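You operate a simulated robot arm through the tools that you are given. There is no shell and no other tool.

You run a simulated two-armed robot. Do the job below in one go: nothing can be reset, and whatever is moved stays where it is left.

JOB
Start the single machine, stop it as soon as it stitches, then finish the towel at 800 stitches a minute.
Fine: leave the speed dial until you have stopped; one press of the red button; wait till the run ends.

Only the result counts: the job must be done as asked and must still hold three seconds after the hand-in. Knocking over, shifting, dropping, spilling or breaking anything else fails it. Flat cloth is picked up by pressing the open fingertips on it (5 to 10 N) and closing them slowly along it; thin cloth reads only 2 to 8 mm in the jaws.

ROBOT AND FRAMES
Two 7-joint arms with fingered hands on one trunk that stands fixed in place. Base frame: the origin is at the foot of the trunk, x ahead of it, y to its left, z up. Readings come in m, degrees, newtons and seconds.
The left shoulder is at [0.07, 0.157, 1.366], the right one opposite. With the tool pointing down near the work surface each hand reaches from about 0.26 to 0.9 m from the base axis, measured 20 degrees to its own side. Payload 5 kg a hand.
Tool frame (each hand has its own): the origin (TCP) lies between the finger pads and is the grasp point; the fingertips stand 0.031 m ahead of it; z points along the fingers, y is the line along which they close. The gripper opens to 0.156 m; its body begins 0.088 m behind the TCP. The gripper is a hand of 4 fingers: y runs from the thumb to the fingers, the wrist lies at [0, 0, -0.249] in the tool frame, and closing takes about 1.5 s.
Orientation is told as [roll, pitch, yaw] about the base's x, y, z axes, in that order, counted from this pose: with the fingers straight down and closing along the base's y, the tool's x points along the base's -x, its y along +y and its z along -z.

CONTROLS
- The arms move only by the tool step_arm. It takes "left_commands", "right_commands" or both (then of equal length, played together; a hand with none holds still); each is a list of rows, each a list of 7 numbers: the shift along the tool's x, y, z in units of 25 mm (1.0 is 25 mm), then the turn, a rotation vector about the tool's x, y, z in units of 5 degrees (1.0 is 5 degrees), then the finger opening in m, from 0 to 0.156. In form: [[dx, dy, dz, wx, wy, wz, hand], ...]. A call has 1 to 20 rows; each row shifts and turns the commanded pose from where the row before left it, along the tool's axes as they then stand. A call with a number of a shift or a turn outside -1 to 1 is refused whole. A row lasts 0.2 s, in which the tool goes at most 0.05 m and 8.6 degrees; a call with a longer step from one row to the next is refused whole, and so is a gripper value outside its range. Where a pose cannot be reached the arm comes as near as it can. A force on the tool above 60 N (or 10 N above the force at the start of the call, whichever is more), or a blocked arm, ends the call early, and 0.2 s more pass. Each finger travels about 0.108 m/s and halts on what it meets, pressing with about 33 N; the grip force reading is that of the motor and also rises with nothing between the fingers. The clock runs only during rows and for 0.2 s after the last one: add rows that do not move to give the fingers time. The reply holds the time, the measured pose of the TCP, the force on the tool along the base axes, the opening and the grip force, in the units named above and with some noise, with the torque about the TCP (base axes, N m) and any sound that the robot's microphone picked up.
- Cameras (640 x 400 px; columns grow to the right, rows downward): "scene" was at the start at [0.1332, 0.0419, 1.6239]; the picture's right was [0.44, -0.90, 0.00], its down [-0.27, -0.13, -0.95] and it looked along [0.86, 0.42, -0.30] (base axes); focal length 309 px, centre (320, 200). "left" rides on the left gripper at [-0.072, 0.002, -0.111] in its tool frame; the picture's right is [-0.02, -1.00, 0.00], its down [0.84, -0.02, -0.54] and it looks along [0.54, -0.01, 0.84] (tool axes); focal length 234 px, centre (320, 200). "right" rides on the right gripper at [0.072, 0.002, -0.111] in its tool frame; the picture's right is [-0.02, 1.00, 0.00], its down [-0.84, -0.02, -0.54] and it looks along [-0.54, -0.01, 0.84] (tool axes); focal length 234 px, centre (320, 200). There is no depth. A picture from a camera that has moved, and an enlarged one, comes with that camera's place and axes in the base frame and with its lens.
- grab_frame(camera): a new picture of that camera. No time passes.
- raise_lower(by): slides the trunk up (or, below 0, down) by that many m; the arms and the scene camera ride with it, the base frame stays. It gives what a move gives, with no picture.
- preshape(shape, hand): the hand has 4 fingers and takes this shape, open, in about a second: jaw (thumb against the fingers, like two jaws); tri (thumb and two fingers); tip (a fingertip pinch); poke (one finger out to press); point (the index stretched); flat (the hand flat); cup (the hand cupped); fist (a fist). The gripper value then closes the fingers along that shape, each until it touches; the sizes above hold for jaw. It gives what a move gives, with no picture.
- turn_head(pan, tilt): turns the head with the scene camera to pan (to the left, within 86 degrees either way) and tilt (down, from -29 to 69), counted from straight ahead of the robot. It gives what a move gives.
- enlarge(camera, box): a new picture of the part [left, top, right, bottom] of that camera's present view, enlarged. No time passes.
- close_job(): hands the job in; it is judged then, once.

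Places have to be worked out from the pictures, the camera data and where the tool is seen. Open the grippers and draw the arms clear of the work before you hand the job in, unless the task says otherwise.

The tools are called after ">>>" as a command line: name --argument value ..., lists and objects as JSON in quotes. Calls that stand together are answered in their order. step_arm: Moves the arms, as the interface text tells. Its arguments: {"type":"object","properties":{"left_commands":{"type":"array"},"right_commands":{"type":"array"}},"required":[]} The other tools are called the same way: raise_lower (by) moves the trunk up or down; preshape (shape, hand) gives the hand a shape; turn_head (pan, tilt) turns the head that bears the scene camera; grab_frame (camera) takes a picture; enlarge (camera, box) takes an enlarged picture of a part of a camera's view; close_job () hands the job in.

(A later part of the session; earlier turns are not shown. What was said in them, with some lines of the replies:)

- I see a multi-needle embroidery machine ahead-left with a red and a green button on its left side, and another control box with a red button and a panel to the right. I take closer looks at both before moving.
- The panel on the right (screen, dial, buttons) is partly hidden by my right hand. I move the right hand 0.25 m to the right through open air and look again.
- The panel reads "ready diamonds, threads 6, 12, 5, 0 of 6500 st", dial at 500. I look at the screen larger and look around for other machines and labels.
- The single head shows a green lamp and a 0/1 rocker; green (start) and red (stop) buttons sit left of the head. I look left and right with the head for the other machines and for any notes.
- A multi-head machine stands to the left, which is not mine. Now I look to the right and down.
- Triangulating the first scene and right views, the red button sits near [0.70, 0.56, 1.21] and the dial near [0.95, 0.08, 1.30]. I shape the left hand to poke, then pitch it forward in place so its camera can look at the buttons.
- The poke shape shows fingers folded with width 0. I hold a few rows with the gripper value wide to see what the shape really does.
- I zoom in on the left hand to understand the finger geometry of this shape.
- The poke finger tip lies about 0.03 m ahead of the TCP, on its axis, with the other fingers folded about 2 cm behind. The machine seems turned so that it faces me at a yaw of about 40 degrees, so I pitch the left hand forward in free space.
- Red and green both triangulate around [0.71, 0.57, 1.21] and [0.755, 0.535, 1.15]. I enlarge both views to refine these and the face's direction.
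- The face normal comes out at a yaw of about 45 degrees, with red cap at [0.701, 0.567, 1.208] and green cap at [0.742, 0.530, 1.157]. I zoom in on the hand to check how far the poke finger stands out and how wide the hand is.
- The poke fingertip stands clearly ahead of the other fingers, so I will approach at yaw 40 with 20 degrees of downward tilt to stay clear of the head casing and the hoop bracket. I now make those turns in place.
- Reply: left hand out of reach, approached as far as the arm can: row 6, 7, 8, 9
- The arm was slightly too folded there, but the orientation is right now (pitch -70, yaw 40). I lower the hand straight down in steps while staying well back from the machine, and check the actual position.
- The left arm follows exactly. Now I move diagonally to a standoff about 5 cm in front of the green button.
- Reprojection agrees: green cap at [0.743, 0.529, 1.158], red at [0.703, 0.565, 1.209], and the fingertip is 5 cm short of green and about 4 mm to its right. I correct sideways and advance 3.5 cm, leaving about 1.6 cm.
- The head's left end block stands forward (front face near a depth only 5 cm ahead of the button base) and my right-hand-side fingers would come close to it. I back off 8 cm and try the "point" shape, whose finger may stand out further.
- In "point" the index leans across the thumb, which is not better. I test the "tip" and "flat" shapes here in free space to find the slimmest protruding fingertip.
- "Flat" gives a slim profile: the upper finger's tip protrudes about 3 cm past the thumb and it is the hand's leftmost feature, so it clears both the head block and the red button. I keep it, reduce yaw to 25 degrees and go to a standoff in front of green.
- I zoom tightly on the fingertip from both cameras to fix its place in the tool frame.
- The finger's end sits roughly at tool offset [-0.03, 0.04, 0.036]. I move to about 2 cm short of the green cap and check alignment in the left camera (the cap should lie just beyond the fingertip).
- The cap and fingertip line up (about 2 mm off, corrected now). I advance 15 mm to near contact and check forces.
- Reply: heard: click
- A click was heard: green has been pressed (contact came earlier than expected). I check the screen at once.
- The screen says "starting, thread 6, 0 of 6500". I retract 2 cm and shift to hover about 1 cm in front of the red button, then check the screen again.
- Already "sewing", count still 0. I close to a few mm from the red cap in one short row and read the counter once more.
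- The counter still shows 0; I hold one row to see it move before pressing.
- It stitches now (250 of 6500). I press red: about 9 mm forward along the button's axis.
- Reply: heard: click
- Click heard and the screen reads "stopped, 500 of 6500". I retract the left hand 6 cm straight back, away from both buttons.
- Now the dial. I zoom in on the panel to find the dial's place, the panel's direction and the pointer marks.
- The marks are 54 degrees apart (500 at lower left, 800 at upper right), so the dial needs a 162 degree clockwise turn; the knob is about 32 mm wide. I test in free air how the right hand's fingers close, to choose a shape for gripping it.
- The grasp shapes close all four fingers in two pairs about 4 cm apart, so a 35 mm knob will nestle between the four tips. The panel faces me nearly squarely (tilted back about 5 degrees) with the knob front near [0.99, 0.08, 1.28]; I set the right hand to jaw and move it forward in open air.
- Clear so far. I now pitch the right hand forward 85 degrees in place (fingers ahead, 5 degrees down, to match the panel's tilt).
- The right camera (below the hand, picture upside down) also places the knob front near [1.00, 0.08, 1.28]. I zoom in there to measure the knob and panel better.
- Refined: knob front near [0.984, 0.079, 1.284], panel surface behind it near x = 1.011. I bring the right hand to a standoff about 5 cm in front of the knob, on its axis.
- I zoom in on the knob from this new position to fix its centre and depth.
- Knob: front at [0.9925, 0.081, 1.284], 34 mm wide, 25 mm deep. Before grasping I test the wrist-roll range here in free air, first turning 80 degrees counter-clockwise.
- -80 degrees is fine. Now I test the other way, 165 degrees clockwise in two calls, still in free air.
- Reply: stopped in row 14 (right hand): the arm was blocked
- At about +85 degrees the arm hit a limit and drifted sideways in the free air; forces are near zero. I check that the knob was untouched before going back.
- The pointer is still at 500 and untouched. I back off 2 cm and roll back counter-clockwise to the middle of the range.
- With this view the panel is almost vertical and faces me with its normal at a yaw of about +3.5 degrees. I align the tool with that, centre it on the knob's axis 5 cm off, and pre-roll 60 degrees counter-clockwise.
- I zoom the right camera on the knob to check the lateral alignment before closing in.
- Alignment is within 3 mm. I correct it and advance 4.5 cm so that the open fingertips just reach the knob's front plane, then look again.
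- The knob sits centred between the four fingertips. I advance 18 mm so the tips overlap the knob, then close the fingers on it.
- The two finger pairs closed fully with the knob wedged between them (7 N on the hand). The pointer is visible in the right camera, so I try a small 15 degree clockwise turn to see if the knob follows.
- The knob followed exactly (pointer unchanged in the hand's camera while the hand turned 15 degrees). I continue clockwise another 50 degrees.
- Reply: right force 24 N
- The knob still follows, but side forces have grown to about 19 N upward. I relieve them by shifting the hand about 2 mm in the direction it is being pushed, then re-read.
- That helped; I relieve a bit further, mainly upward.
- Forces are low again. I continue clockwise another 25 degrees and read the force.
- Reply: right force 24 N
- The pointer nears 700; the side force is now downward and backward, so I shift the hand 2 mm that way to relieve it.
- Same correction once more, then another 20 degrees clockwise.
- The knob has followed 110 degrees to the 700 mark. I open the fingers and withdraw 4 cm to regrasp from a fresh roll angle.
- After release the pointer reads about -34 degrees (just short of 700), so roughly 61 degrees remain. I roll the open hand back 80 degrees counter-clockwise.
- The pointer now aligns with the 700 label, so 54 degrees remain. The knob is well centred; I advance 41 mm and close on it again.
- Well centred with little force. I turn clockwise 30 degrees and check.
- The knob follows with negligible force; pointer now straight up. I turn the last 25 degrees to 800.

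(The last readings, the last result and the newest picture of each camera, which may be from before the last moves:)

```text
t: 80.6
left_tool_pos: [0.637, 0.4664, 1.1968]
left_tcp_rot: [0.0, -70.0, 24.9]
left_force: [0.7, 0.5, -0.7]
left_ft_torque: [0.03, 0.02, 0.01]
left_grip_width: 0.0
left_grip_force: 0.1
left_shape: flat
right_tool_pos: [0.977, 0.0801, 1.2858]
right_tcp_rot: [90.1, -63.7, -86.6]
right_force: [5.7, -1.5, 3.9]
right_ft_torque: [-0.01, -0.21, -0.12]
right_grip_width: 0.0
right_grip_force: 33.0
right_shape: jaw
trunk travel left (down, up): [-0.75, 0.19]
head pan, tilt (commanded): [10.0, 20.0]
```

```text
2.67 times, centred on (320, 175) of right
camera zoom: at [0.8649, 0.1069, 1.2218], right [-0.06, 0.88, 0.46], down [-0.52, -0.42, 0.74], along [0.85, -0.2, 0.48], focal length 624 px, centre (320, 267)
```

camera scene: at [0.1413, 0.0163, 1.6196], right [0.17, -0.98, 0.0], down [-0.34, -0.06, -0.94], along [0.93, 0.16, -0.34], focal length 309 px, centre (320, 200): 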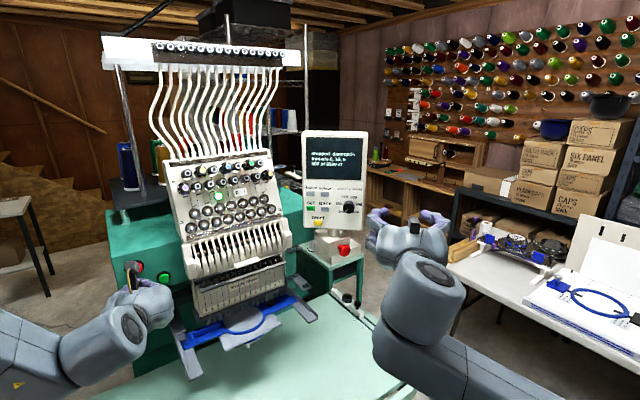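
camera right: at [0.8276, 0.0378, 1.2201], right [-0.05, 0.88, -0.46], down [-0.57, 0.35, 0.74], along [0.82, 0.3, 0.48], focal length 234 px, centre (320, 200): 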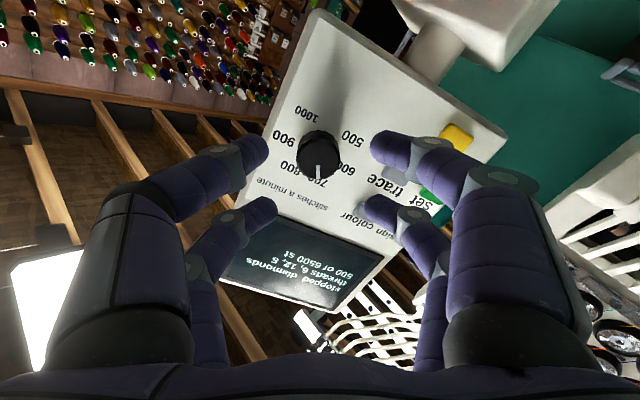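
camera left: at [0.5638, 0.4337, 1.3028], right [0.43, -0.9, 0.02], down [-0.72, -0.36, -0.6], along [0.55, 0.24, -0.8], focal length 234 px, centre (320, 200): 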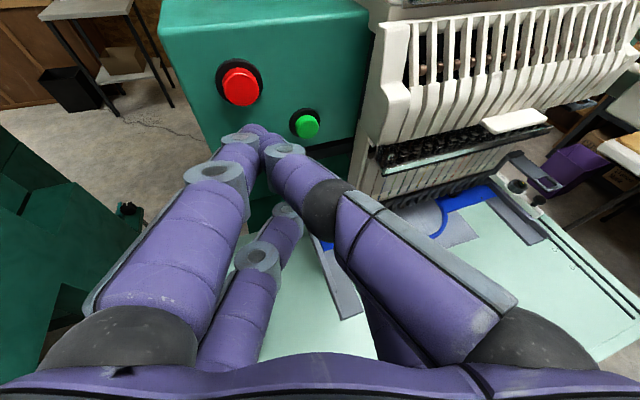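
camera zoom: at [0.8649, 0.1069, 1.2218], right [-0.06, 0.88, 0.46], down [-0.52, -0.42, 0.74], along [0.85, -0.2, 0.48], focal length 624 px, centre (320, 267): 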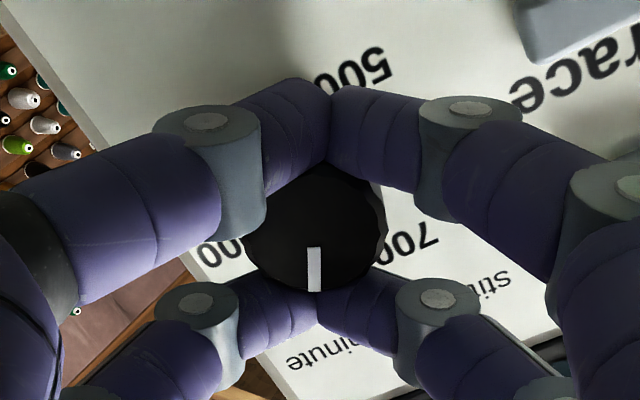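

Pointer followed the hand again. I open and withdraw 4 cm to read the dial.

>>> step_arm --right_commands '[[0, 0, 0, 0, 0, 0, 0.03], [0, 0, 0, 0, 0, 0, 0.06], [0, 0, 0, 0, 0, 0, 0.06], [0, 0, 0, 0, 0, 0, 0.06], [0, 0, -0.8, 0, 0, 0, 0.06], [0, 0, -0.8, 0, 0, 0, 0.06]]'

>>> enlarge --camera "right" --box '[260, 110, 380, 210]'

>>> enlarge --camera "scene" --box '[310, 170, 406, 230]'

```text
t: 82.0
left_tool_pos: [0.6346, 0.4655, 1.1978]
left_tcp_rot: [-0.1, -70.0, 25.1]
left_force: [-0.4, 0.0, -0.3]
left_ft_torque: [0.02, -0.01, -0.01]
left_grip_width: 0.0003
left_grip_force: 0.0
left_shape: flat
right_tool_pos: [0.936, 0.0783, 1.2868]
right_tcp_rot: [90.2, -63.9, -86.6]
right_force: [-0.5, 0.4, 1.0]
right_ft_torque: [-0.02, 0.05, 0.0]
right_grip_width: 0.0598
right_grip_force: 0.2
right_shape: jaw
trunk travel left (down, up): [-0.75, 0.19]
head pan, tilt (commanded): [10.0, 20.0]
```

```text
4.00 times, centred on (320, 160) of right
camera zoom: at [0.8242, 0.1049, 1.2219], right [-0.06, 0.89, 0.46], down [-0.52, -0.42, 0.74], along [0.85, -0.2, 0.48], focal length 937 px, centre (320, 360)
```

zoom: 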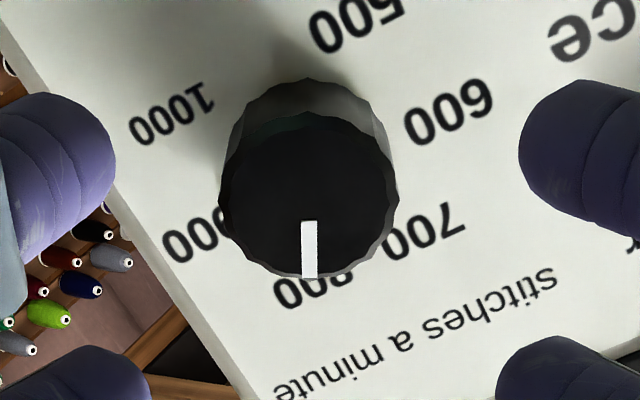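

```text
6.67 times, centred on (358, 200) of scene
camera zoom: at [0.1404, 0.0167, 1.6197], right [0.17, -0.98, 0.0], down [-0.34, -0.06, -0.94], along [0.93, 0.16, -0.34], focal length 2061 px, centre (67, 200)
```

zoom: 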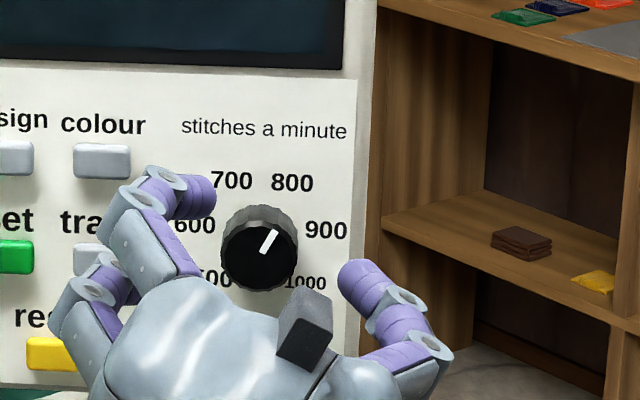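

The dial now reads 800 (pointer at +27 to 28 degrees, right on the label). I withdraw the right hand straight back 20 cm, clear of the panel.

>>> step_arm --right_commands '[[0, 0, -1, 0, 0, 0, 0.06], [0, 0, -1, 0, 0, 0, 0.06], [0, 0, -1, 0, 0, 0, 0.06], [0, 0, -1, 0, 0, 0, 0.06], [0, 0, -1, 0, 0, 0, 0.06], [0, 0, -1, 0, 0, 0, 0.06], [0, 0, -1, 0, 0, 0, 0.06], [0, 0, -1, 0, 0, 0, 0.06]]'

>>> grab_frame --camera "scene"

>>> enlarge --camera "scene" --box '[290, 120, 386, 180]'

>>> enlarge --camera "scene" --box '[290, 175, 386, 235]'

```text
t: 83.8
left_tool_pos: [0.6343, 0.4666, 1.1973]
left_tcp_rot: [-0.1, -70.0, 25.1]
left_force: [-0.1, 0.1, -0.9]
left_ft_torque: [-0.02, -0.01, 0.01]
left_grip_width: 0.0
left_grip_force: 0.0
left_shape: flat
right_tool_pos: [0.7373, 0.0651, 1.2847]
right_tcp_rot: [90.5, -64.1, -87.1]
right_force: [-0.1, 0.3, 0.0]
right_ft_torque: [-0.02, 0.0, -0.02]
right_grip_width: 0.0597
right_grip_force: 0.0
right_shape: jaw
trunk travel left (down, up): [-0.75, 0.19]
head pan, tilt (commanded): [10.0, 20.0]
```

```text
taken
camera scene: at [0.1402, 0.0165, 1.6197], right [0.17, -0.98, 0.0], down [-0.34, -0.06, -0.94], along [0.93, 0.16, -0.34], focal length 309 px, centre (320, 200)
```

scene: 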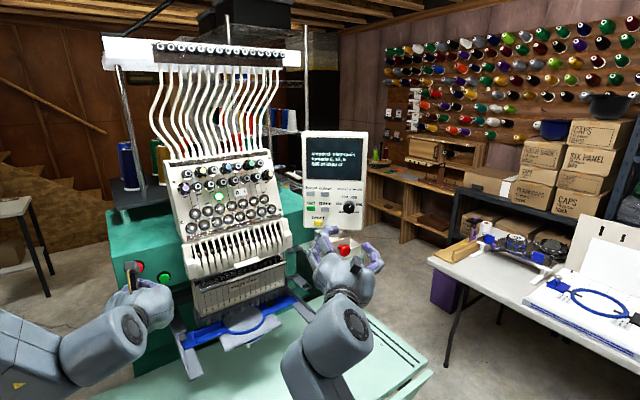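

```text
6.67 times, centred on (338, 150) of scene
camera zoom: at [0.1402, 0.0165, 1.6197], right [0.17, -0.98, 0.0], down [-0.34, -0.06, -0.94], along [0.93, 0.16, -0.34], focal length 2061 px, centre (200, 533)
```

zoom: 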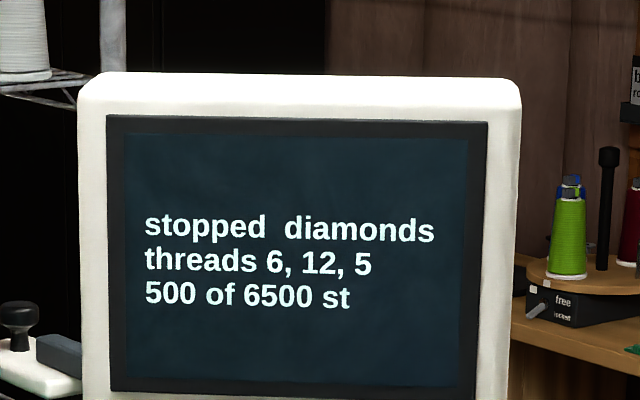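

```text
6.67 times, centred on (338, 205) of scene
camera zoom: at [0.1402, 0.0165, 1.6197], right [0.17, -0.98, 0.0], down [-0.34, -0.06, -0.94], along [0.93, 0.16, -0.34], focal length 2061 px, centre (200, 167)
```

zoom: 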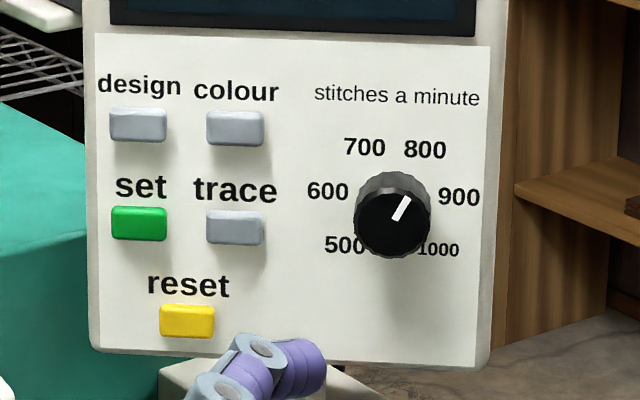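

Everything is ready: dial at 800, screen "stopped 500 of 6500". I move the left hand to a standoff 4 cm before the green button's pressing position.

>>> step_arm --left_commands '[[0.524, -0.585, 0.729, 0, 0, 0, 0], [0.524, -0.585, 0.729, 0, 0, 0, 0], [0.524, -0.585, 0.729, 0, 0, 0, 0]]'

>>> grab_frame --camera "left"

```text
t: 84.6
left_tool_pos: [0.6918, 0.4427, 1.1421]
left_tcp_rot: [0.1, -70.0, 25.0]
left_force: [0.1, -0.8, -0.2]
left_ft_torque: [0.01, -0.01, 0.0]
left_grip_width: 0.0
left_grip_force: 0.1
left_shape: flat
right_tool_pos: [0.7383, 0.0665, 1.2837]
right_tcp_rot: [90.1, -64.0, -86.6]
right_force: [0.1, 0.0, -0.7]
right_ft_torque: [0.03, 0.0, -0.01]
right_grip_width: 0.0599
right_grip_force: 0.1
right_shape: jaw
trunk travel left (down, up): [-0.75, 0.19]
head pan, tilt (commanded): [10.0, 20.0]
```

```text
taken
camera left: at [0.6203, 0.4106, 1.2465], right [0.43, -0.9, 0.02], down [-0.72, -0.36, -0.6], along [0.55, 0.24, -0.8], focal length 234 px, centre (320, 200)
```

left: 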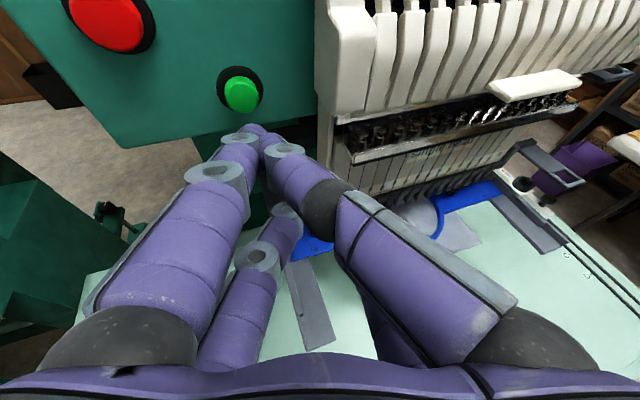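

I correct 4 mm to the left and advance 28 mm toward the green cap, stopping just short of contact.

>>> step_arm --left_commands '[[-0.2384, 0.4236, 0.655, 0, 0, 0, 0], [-0.08, 0.085, 0.22, 0, 0, 0, 0]]'

>>> enlarge --camera "left" --box '[200, 80, 328, 160]'

```text
t: 85.2
left_tool_pos: [0.706, 0.4651, 1.1419]
left_tcp_rot: [-0.1, -70.0, 25.1]
left_force: [0.0, -0.3, -0.1]
left_ft_torque: [-0.01, 0.03, -0.01]
left_grip_width: 0.0
left_grip_force: 0.0
left_shape: flat
right_tool_pos: [0.7378, 0.0664, 1.2839]
right_tcp_rot: [90.1, -64.0, -86.6]
right_force: [1.0, 0.0, 0.1]
right_ft_torque: [-0.02, 0.0, 0.01]
right_grip_width: 0.0599
right_grip_force: 0.0
right_shape: jaw
trunk travel left (down, up): [-0.75, 0.19]
head pan, tilt (commanded): [10.0, 20.0]
```

```text
5.00 times, centred on (264, 120) of left
camera zoom: at [0.6343, 0.4323, 1.2468], right [0.43, -0.9, 0.02], down [-0.72, -0.36, -0.6], along [0.55, 0.24, -0.8], focal length 1171 px, centre (600, 600)
```

zoom: 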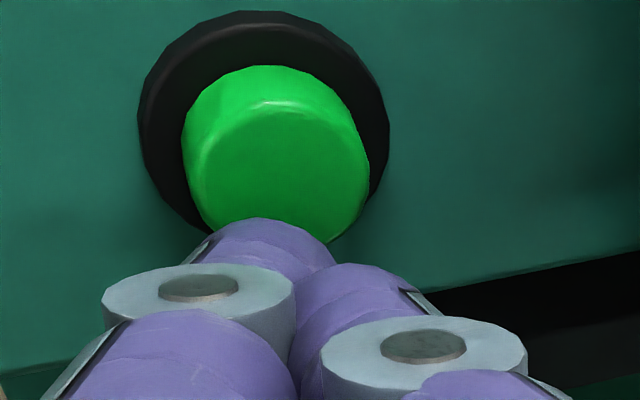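

Aligned with the green cap. I press now: about 12 mm forward along its axis.

>>> step_arm --left_commands '[[-0.0771, 0.0821, 0.2119, 0, 0, 0, 0], [-0.0386, 0.041, 0.106, 0, 0, 0, 0], [-0.0386, 0.041, 0.106, 0, 0, 0, 0]]'

>>> enlarge --camera "scene" --box '[290, 120, 386, 180]'

```text
t: 86.0
left_tool_pos: [0.7127, 0.4724, 1.1426]
left_tcp_rot: [-0.1, -70.0, 25.0]
left_force: [-2.9, -2.9, 1.4]
left_ft_torque: [-0.01, -0.04, 0.13]
left_grip_width: 0.0
left_grip_force: 0.0
left_shape: flat
right_tool_pos: [0.7383, 0.0652, 1.2834]
right_tcp_rot: [90.0, -64.2, -86.7]
right_force: [0.2, -1.3, -0.9]
right_ft_torque: [0.01, 0.0, 0.01]
right_grip_width: 0.0596
right_grip_force: 0.1
right_shape: jaw
trunk travel left (down, up): [-0.75, 0.19]
head pan, tilt (commanded): [10.0, 20.0]
heard: click
```

```text
6.67 times, centred on (338, 150) of scene
camera zoom: at [0.1405, 0.0162, 1.6196], right [0.17, -0.98, 0.0], down [-0.34, -0.06, -0.94], along [0.93, 0.16, -0.34], focal length 2061 px, centre (200, 533)
```

zoom: 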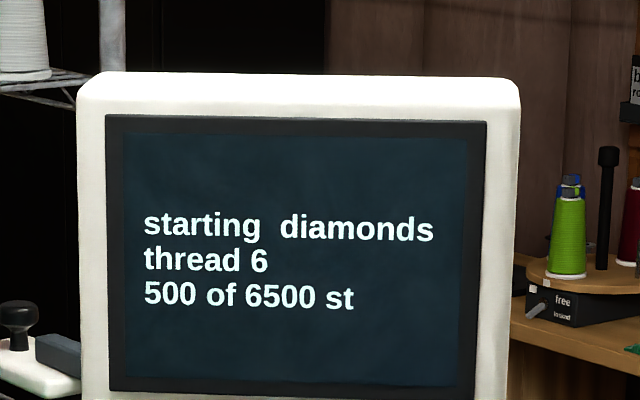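

Click: the machine is starting again from 500. I withdraw the left hand straight back 8 cm from the button and watch the screen.

>>> step_arm --left_commands '[[0.257, -0.274, -0.7064, 0, 0, 0, 0], [0.257, -0.274, -0.7064, 0, 0, 0, 0], [0.257, -0.274, -0.7064, 0, 0, 0, 0], [0.257, -0.274, -0.7064, 0, 0, 0, 0]]'

>>> enlarge --camera "scene" --box '[290, 120, 386, 180]'

>>> grab_frame --camera "scene"

```text
t: 87.0
left_tool_pos: [0.6559, 0.4156, 1.1415]
left_tcp_rot: [-0.1, -70.0, 24.9]
left_force: [0.3, 0.1, 0.6]
left_ft_torque: [0.02, -0.02, 0.06]
left_grip_width: 0.0001
left_grip_force: 0.0
left_shape: flat
right_tool_pos: [0.7365, 0.0653, 1.2845]
right_tcp_rot: [90.1, -64.1, -86.7]
right_force: [0.2, 0.0, 0.1]
right_ft_torque: [-0.01, -0.01, -0.01]
right_grip_width: 0.0599
right_grip_force: 0.0
right_shape: jaw
trunk travel left (down, up): [-0.75, 0.19]
head pan, tilt (commanded): [10.0, 20.0]
```

```text
6.67 times, centred on (338, 150) of scene
camera zoom: at [0.1407, 0.0161, 1.6196], right [0.17, -0.98, 0.0], down [-0.34, -0.06, -0.94], along [0.93, 0.16, -0.34], focal length 2061 px, centre (200, 533)
```

zoom: 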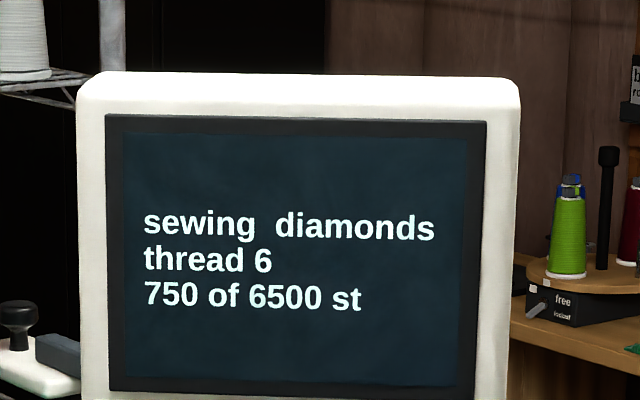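

```text
taken
camera scene: at [0.1407, 0.0161, 1.6196], right [0.17, -0.98, 0.0], down [-0.34, -0.06, -0.94], along [0.93, 0.16, -0.34], focal length 309 px, centre (320, 200)
```

scene: 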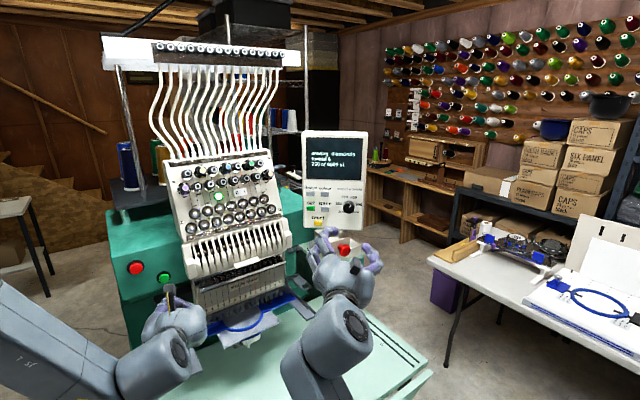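

It is sewing at 750 of 6500 with the hand clear. I move the right hand 20 cm to the right out of the way while waiting, and keep watching the counter.

>>> step_arm --right_commands '[[-0.4375, -0.897, -0.063, 0, 0, 0, 0.06], [-0.4375, -0.897, -0.063, 0, 0, 0, 0.06], [-0.4375, -0.897, -0.063, 0, 0, 0, 0.06], [-0.4375, -0.897, -0.063, 0, 0, 0, 0.06], [-0.4375, -0.897, -0.063, 0, 0, 0, 0.06], [-0.4375, -0.897, -0.063, 0, 0, 0, 0.06], [-0.4375, -0.897, -0.063, 0, 0, 0, 0.06], [-0.4375, -0.897, -0.063, 0, 0, 0, 0.06]]'

>>> grab_frame --camera "scene"

>>> enlarge --camera "scene" --box '[290, 120, 386, 180]'

```text
t: 88.8
left_tool_pos: [0.6562, 0.4144, 1.1417]
left_tcp_rot: [0.1, -70.0, 24.9]
left_force: [-0.5, -0.7, 0.8]
left_ft_torque: [0.0, 0.0, 0.01]
left_grip_width: 0.0
left_grip_force: 0.0
left_shape: flat
right_tool_pos: [0.7379, -0.1366, 1.2847]
right_tcp_rot: [90.2, -63.9, -86.6]
right_force: [0.7, -1.4, -0.1]
right_ft_torque: [0.01, 0.03, 0.01]
right_grip_width: 0.0599
right_grip_force: 0.1
right_shape: jaw
trunk travel left (down, up): [-0.75, 0.19]
head pan, tilt (commanded): [10.0, 20.0]
```

```text
taken
camera scene: at [0.141, 0.0152, 1.6196], right [0.17, -0.98, 0.0], down [-0.34, -0.06, -0.94], along [0.93, 0.16, -0.34], focal length 309 px, centre (320, 200)
```

scene: 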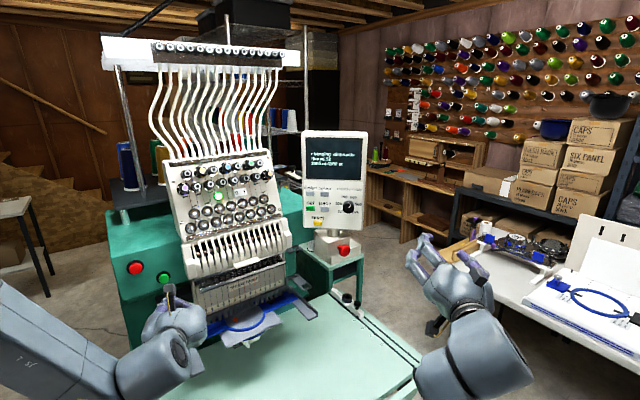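

```text
6.67 times, centred on (338, 150) of scene
camera zoom: at [0.141, 0.0152, 1.6196], right [0.17, -0.98, 0.0], down [-0.34, -0.06, -0.94], along [0.93, 0.16, -0.34], focal length 2061 px, centre (200, 533)
```

zoom: 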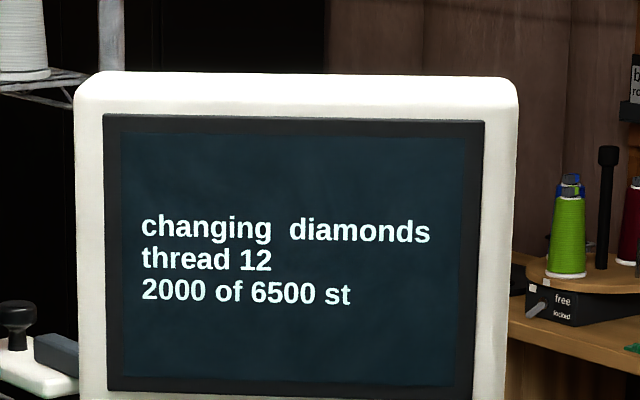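

Thread change to 12 at 2000 stitches, running by itself. Meanwhile I move the left hand up and left, well away from buttons and hoop (keeping 7 cm from the red button), then hold.

>>> step_arm --left_commands '[[-0.688, 0.629, -0.448, 0, 0, 0, 0], [-0.688, 0.629, -0.448, 0, 0, 0, 0], [-0.688, 0.629, -0.448, 0, 0, 0, 0], [-0.688, 0.629, -0.448, 0, 0, 0, 0], [-0.688, 0.629, -0.448, 0, 0, 0, 0], [-0.688, 0.629, -0.448, 0, 0, 0, 0], [-0.688, 0.629, -0.448, 0, 0, 0, 0]]'

>>> enlarge --camera "scene" --box '[290, 120, 386, 180]'

>>> grab_frame --camera "scene"

```text
t: 90.4
left_tool_pos: [0.5789, 0.5019, 1.2844]
left_tcp_rot: [-0.1, -70.1, 25.2]
left_force: [-0.3, 0.2, 0.1]
left_ft_torque: [0.02, 0.01, -0.03]
left_grip_width: 0.0
left_grip_force: 0.0
left_shape: flat
right_tool_pos: [0.7352, -0.1335, 1.2862]
right_tcp_rot: [90.3, -63.9, -86.6]
right_force: [0.3, -0.3, -0.4]
right_ft_torque: [0.0, -0.01, -0.05]
right_grip_width: 0.0596
right_grip_force: 0.0
right_shape: jaw
trunk travel left (down, up): [-0.75, 0.19]
head pan, tilt (commanded): [10.0, 20.0]
```

```text
6.67 times, centred on (338, 150) of scene
camera zoom: at [0.1388, 0.0171, 1.6198], right [0.17, -0.98, 0.0], down [-0.34, -0.06, -0.94], along [0.93, 0.16, -0.34], focal length 2061 px, centre (200, 533)
```

zoom: 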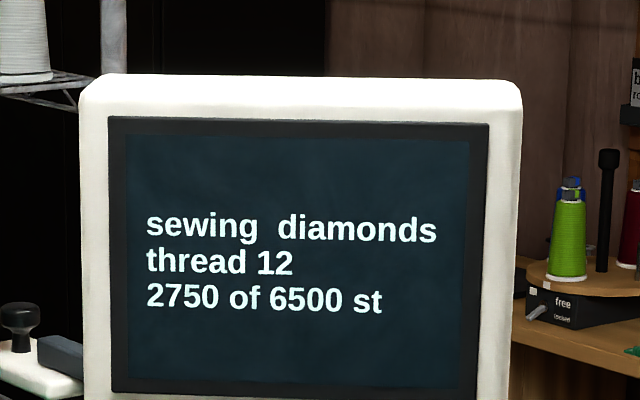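

```text
taken
camera scene: at [0.1388, 0.0171, 1.6198], right [0.17, -0.98, 0.0], down [-0.34, -0.06, -0.94], along [0.93, 0.16, -0.34], focal length 309 px, centre (320, 200)
```

scene: 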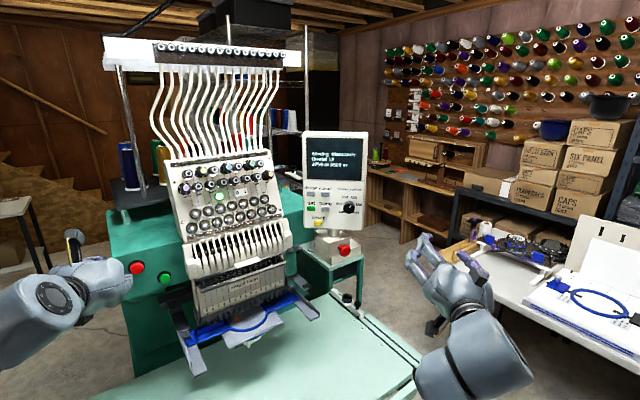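

Sewing continues (thread 12, 2750 of 6500). I hold still and wait.

>>> step_arm --right_commands '[[0, 0, 0, 0, 0, 0, 0.06], [0, 0, 0, 0, 0, 0, 0.06], [0, 0, 0, 0, 0, 0, 0.06], [0, 0, 0, 0, 0, 0, 0.06], [0, 0, 0, 0, 0, 0, 0.06], [0, 0, 0, 0, 0, 0, 0.06], [0, 0, 0, 0, 0, 0, 0.06], [0, 0, 0, 0, 0, 0, 0.06], [0, 0, 0, 0, 0, 0, 0.06], [0, 0, 0, 0, 0, 0, 0.06], [0, 0, 0, 0, 0, 0, 0.06], [0, 0, 0, 0, 0, 0, 0.06]]'

>>> enlarge --camera "scene" --box '[290, 120, 386, 180]'

```text
t: 93.0
left_tool_pos: [0.5817, 0.5015, 1.2834]
left_tcp_rot: [0.0, -70.0, 25.1]
left_force: [0.2, 0.0, -0.8]
left_ft_torque: [0.0, -0.01, -0.01]
left_grip_width: 0.0
left_grip_force: 0.0
left_shape: flat
right_tool_pos: [0.737, -0.1343, 1.2848]
right_tcp_rot: [90.2, -64.0, -86.5]
right_force: [-0.2, 1.6, -0.1]
right_ft_torque: [-0.01, -0.01, 0.01]
right_grip_width: 0.0599
right_grip_force: 0.1
right_shape: jaw
trunk travel left (down, up): [-0.75, 0.19]
head pan, tilt (commanded): [10.0, 20.0]
```

```text
6.67 times, centred on (338, 150) of scene
camera zoom: at [0.1412, 0.0168, 1.6195], right [0.17, -0.98, 0.0], down [-0.34, -0.06, -0.94], along [0.93, 0.16, -0.34], focal length 2061 px, centre (200, 533)
```

zoom: 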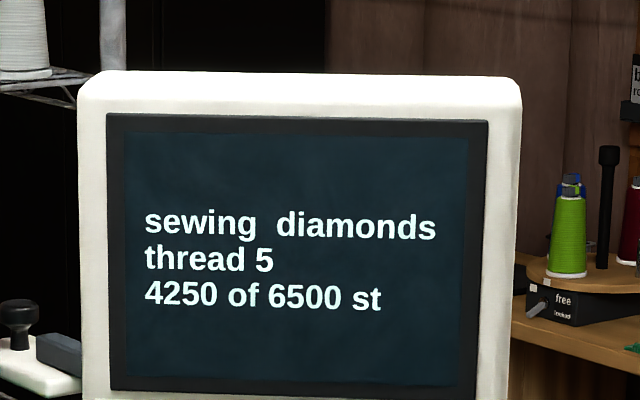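

Now thread 5 at 4250 of 6500. I keep waiting.

>>> step_arm --right_commands '[[0, 0, 0, 0, 0, 0, 0.06], [0, 0, 0, 0, 0, 0, 0.06], [0, 0, 0, 0, 0, 0, 0.06], [0, 0, 0, 0, 0, 0, 0.06], [0, 0, 0, 0, 0, 0, 0.06], [0, 0, 0, 0, 0, 0, 0.06], [0, 0, 0, 0, 0, 0, 0.06], [0, 0, 0, 0, 0, 0, 0.06], [0, 0, 0, 0, 0, 0, 0.06], [0, 0, 0, 0, 0, 0, 0.06], [0, 0, 0, 0, 0, 0, 0.06], [0, 0, 0, 0, 0, 0, 0.06], [0, 0, 0, 0, 0, 0, 0.06], [0, 0, 0, 0, 0, 0, 0.06]]'

>>> enlarge --camera "scene" --box '[290, 120, 386, 180]'

>>> grab_frame --camera "scene"

```text
t: 96.0
left_tool_pos: [0.5804, 0.5022, 1.2831]
left_tcp_rot: [-0.1, -69.9, 25.1]
left_force: [-0.6, -0.1, 0.5]
left_ft_torque: [0.02, 0.0, -0.02]
left_grip_width: 0.0
left_grip_force: 0.0
left_shape: flat
right_tool_pos: [0.7381, -0.1349, 1.2852]
right_tcp_rot: [90.1, -63.9, -86.5]
right_force: [0.3, 0.2, 0.2]
right_ft_torque: [0.0, 0.0, 0.03]
right_grip_width: 0.0599
right_grip_force: 0.1
right_shape: jaw
trunk travel left (down, up): [-0.75, 0.19]
head pan, tilt (commanded): [10.0, 20.0]
```

```text
6.67 times, centred on (338, 150) of scene
camera zoom: at [0.1412, 0.0168, 1.6195], right [0.17, -0.98, 0.0], down [-0.34, -0.06, -0.94], along [0.93, 0.16, -0.34], focal length 2061 px, centre (200, 533)
```

zoom: 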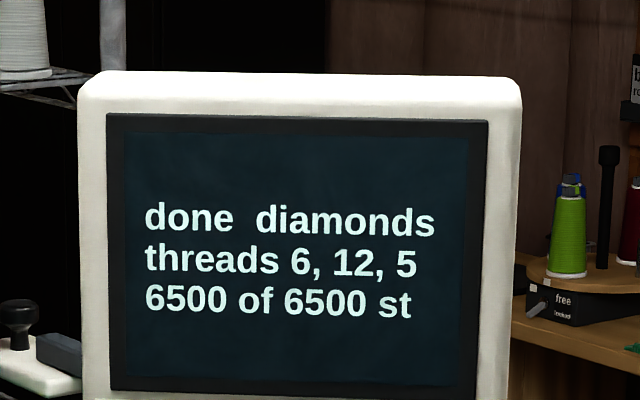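

```text
taken
camera scene: at [0.1412, 0.0168, 1.6195], right [0.17, -0.98, 0.0], down [-0.34, -0.06, -0.94], along [0.93, 0.16, -0.34], focal length 309 px, centre (320, 200)
```

scene: 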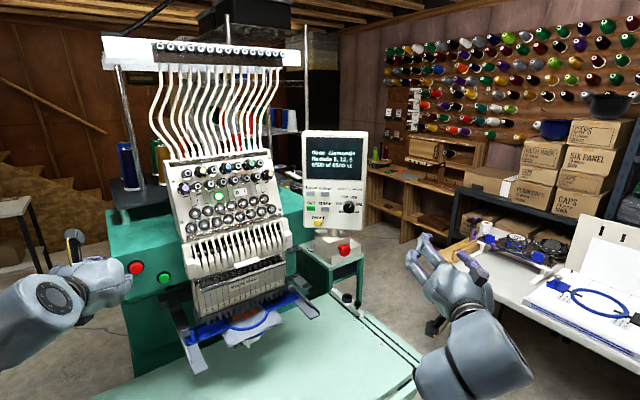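

The screen reads "done, 6500 of 6500". I open both hands where they are (nothing within reach of the fingers) and take a last look at machine, dial and towel.

>>> preshape --shape "jaw" --hand "left"

>>> step_arm --left_commands '[[0, 0, 0, 0, 0, 0, 0.156], [0, 0, 0, 0, 0, 0, 0.156], [0, 0, 0, 0, 0, 0, 0.156], [0, 0, 0, 0, 0, 0, 0.156], [0, 0, 0, 0, 0, 0, 0.156]]' --right_commands '[[0, 0, -0.6, 0, 0, 0, 0.156], [0, 0, -0.6, 0, 0, 0, 0.156], [0, 0, -0.6, 0, 0, 0, 0.156], [0, 0, 0, 0, 0, 0, 0.156], [0, 0, 0, 0, 0, 0, 0.156]]'

>>> grab_frame --camera "scene"

>>> enlarge --camera "scene" --box '[260, 120, 420, 270]'

>>> enlarge --camera "scene" --box '[150, 240, 350, 380]'

```text
t: 96.9
left_tool_pos: [0.5811, 0.5007, 1.2844]
left_tcp_rot: [0.0, -70.0, 25.0]
left_force: [0.0, -0.1, 0.6]
left_ft_torque: [0.01, 0.02, 0.02]
left_grip_width: 0.156
left_grip_force: 0.0
left_shape: jaw
right_tool_pos: [0.737, -0.1342, 1.2851]
right_tcp_rot: [90.1, -63.9, -86.4]
right_force: [-0.1, -0.3, -0.2]
right_ft_torque: [0.02, -0.04, -0.01]
right_grip_width: 0.0602
right_grip_force: 0.0
right_shape: jaw
trunk travel left (down, up): [-0.75, 0.19]
head pan, tilt (commanded): [10.0, 20.0]
```

```text
t: 98.1
left_tool_pos: [0.5808, 0.5021, 1.2835]
left_tcp_rot: [0.0, -69.9, 24.9]
left_force: [-0.4, -0.3, 0.0]
left_ft_torque: [0.03, 0.04, 0.01]
left_grip_width: 0.1559
left_grip_force: 0.1
left_shape: jaw
right_tool_pos: [0.692, -0.1367, 1.2861]
right_tcp_rot: [90.1, -63.9, -86.4]
right_force: [0.9, -0.2, -0.1]
right_ft_torque: [0.01, 0.04, 0.01]
right_grip_width: 0.1561
right_grip_force: 0.1
right_shape: jaw
trunk travel left (down, up): [-0.75, 0.19]
head pan, tilt (commanded): [10.0, 20.0]
```

```text
taken
camera scene: at [0.1413, 0.0168, 1.6195], right [0.17, -0.98, 0.0], down [-0.34, -0.06, -0.94], along [0.93, 0.16, -0.34], focal length 309 px, centre (320, 200)
```

scene: 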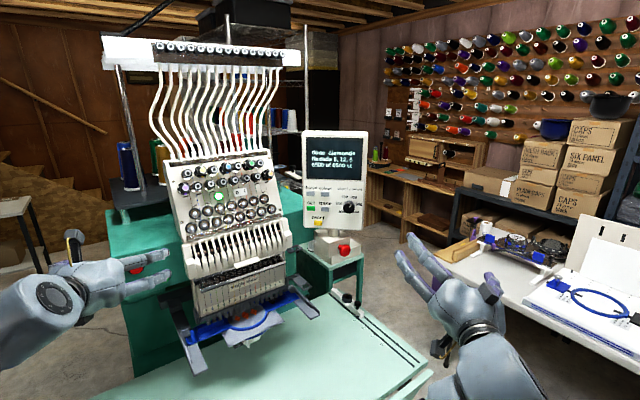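

```text
2.67 times, centred on (340, 195) of scene
camera zoom: at [0.1413, 0.0168, 1.6195], right [0.17, -0.98, 0.0], down [-0.34, -0.06, -0.94], along [0.93, 0.16, -0.34], focal length 824 px, centre (267, 213)
```

zoom: 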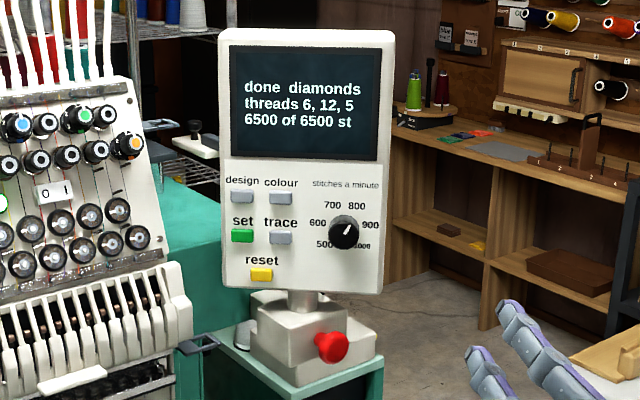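

```text
2.86 times, centred on (250, 310) of scene
camera zoom: at [0.1413, 0.0168, 1.6195], right [0.17, -0.98, 0.0], down [-0.34, -0.06, -0.94], along [0.93, 0.16, -0.34], focal length 883 px, centre (520, -114)
```

zoom: 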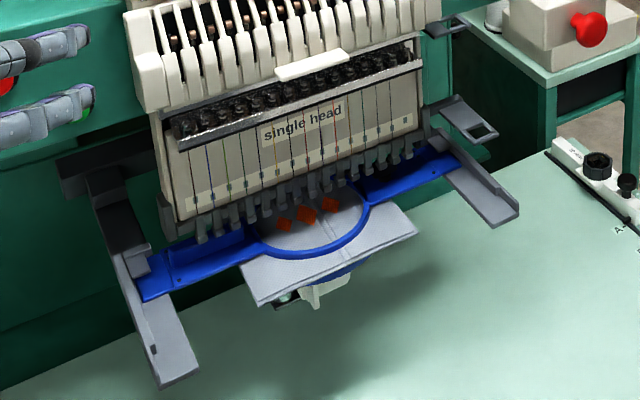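

The three diamonds are sewn, the dial stands at 800 and all is in place. I lift the left hand 8 cm so it is clear of the buttons before handing in.

>>> step_arm --left_commands '[[-0.752, 0, -0.274, 0, 0, 0, 0.156], [-0.752, 0, -0.274, 0, 0, 0, 0.156], [-0.752, 0, -0.274, 0, 0, 0, 0.156], [-0.752, 0, -0.274, 0, 0, 0, 0.156]]'

>>> grab_frame --camera "scene"

>>> enlarge --camera "scene" --box '[290, 120, 386, 180]'

```text
t: 99.1
left_tool_pos: [0.5785, 0.502, 1.3634]
left_tcp_rot: [-0.1, -69.9, 25.2]
left_force: [0.6, 0.2, 0.0]
left_ft_torque: [0.01, -0.03, 0.01]
left_grip_width: 0.156
left_grip_force: 0.2
left_shape: jaw
right_tool_pos: [0.6901, -0.1359, 1.2856]
right_tcp_rot: [90.2, -63.9, -86.6]
right_force: [0.2, 0.4, -0.1]
right_ft_torque: [-0.02, 0.0, -0.01]
right_grip_width: 0.156
right_grip_force: 0.0
right_shape: jaw
trunk travel left (down, up): [-0.75, 0.19]
head pan, tilt (commanded): [10.0, 20.0]
```

```text
taken
camera scene: at [0.1403, 0.0165, 1.6196], right [0.17, -0.98, 0.0], down [-0.34, -0.06, -0.94], along [0.93, 0.16, -0.34], focal length 309 px, centre (320, 200)
```

scene: 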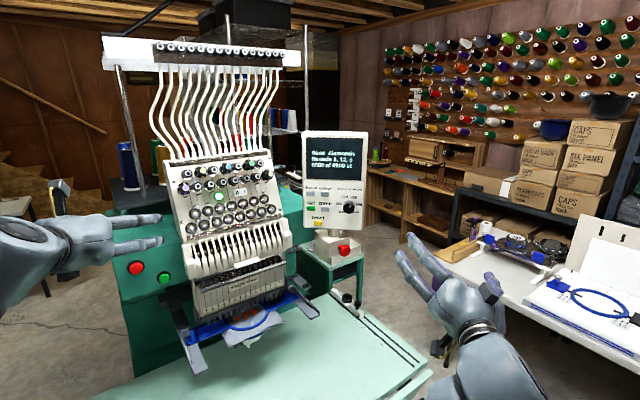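

```text
6.67 times, centred on (338, 150) of scene
camera zoom: at [0.1403, 0.0165, 1.6196], right [0.17, -0.98, 0.0], down [-0.34, -0.06, -0.94], along [0.93, 0.16, -0.34], focal length 2061 px, centre (200, 533)
```

zoom: 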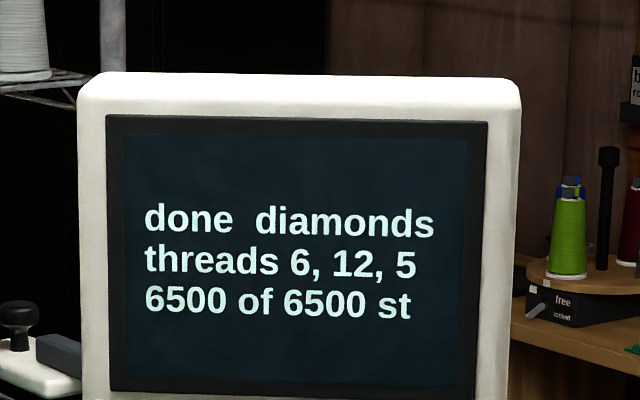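

The run is finished (6500 of 6500), the dial is at 800, red was pressed once, and both arms are open and clear. I hand the job in.

>>> close_job

```text
The job is handed in.
```

The towel is finished: the single machine's screen reads "done, 6500 of 6500 st" and the three diamonds are on the cloth. I've handed the job in.

- **Start and stop:** I pressed the green button. The counter showed 0 and then jumped to 250, so I pressed red once then. The machine stopped at 500 stitches.
- **Speed:** I left the dial alone until the machine had stopped. I then turned it by hand from 500 to 800, and the pointer sits on the 800 mark.
- **Finish:** I pressed green again and waited. The machine ran threads 6, 12 and 5 to the end with no further stops.

Nothing looked knocked or shifted in the last pictures. Both hands are open and clear of the machine and panel.
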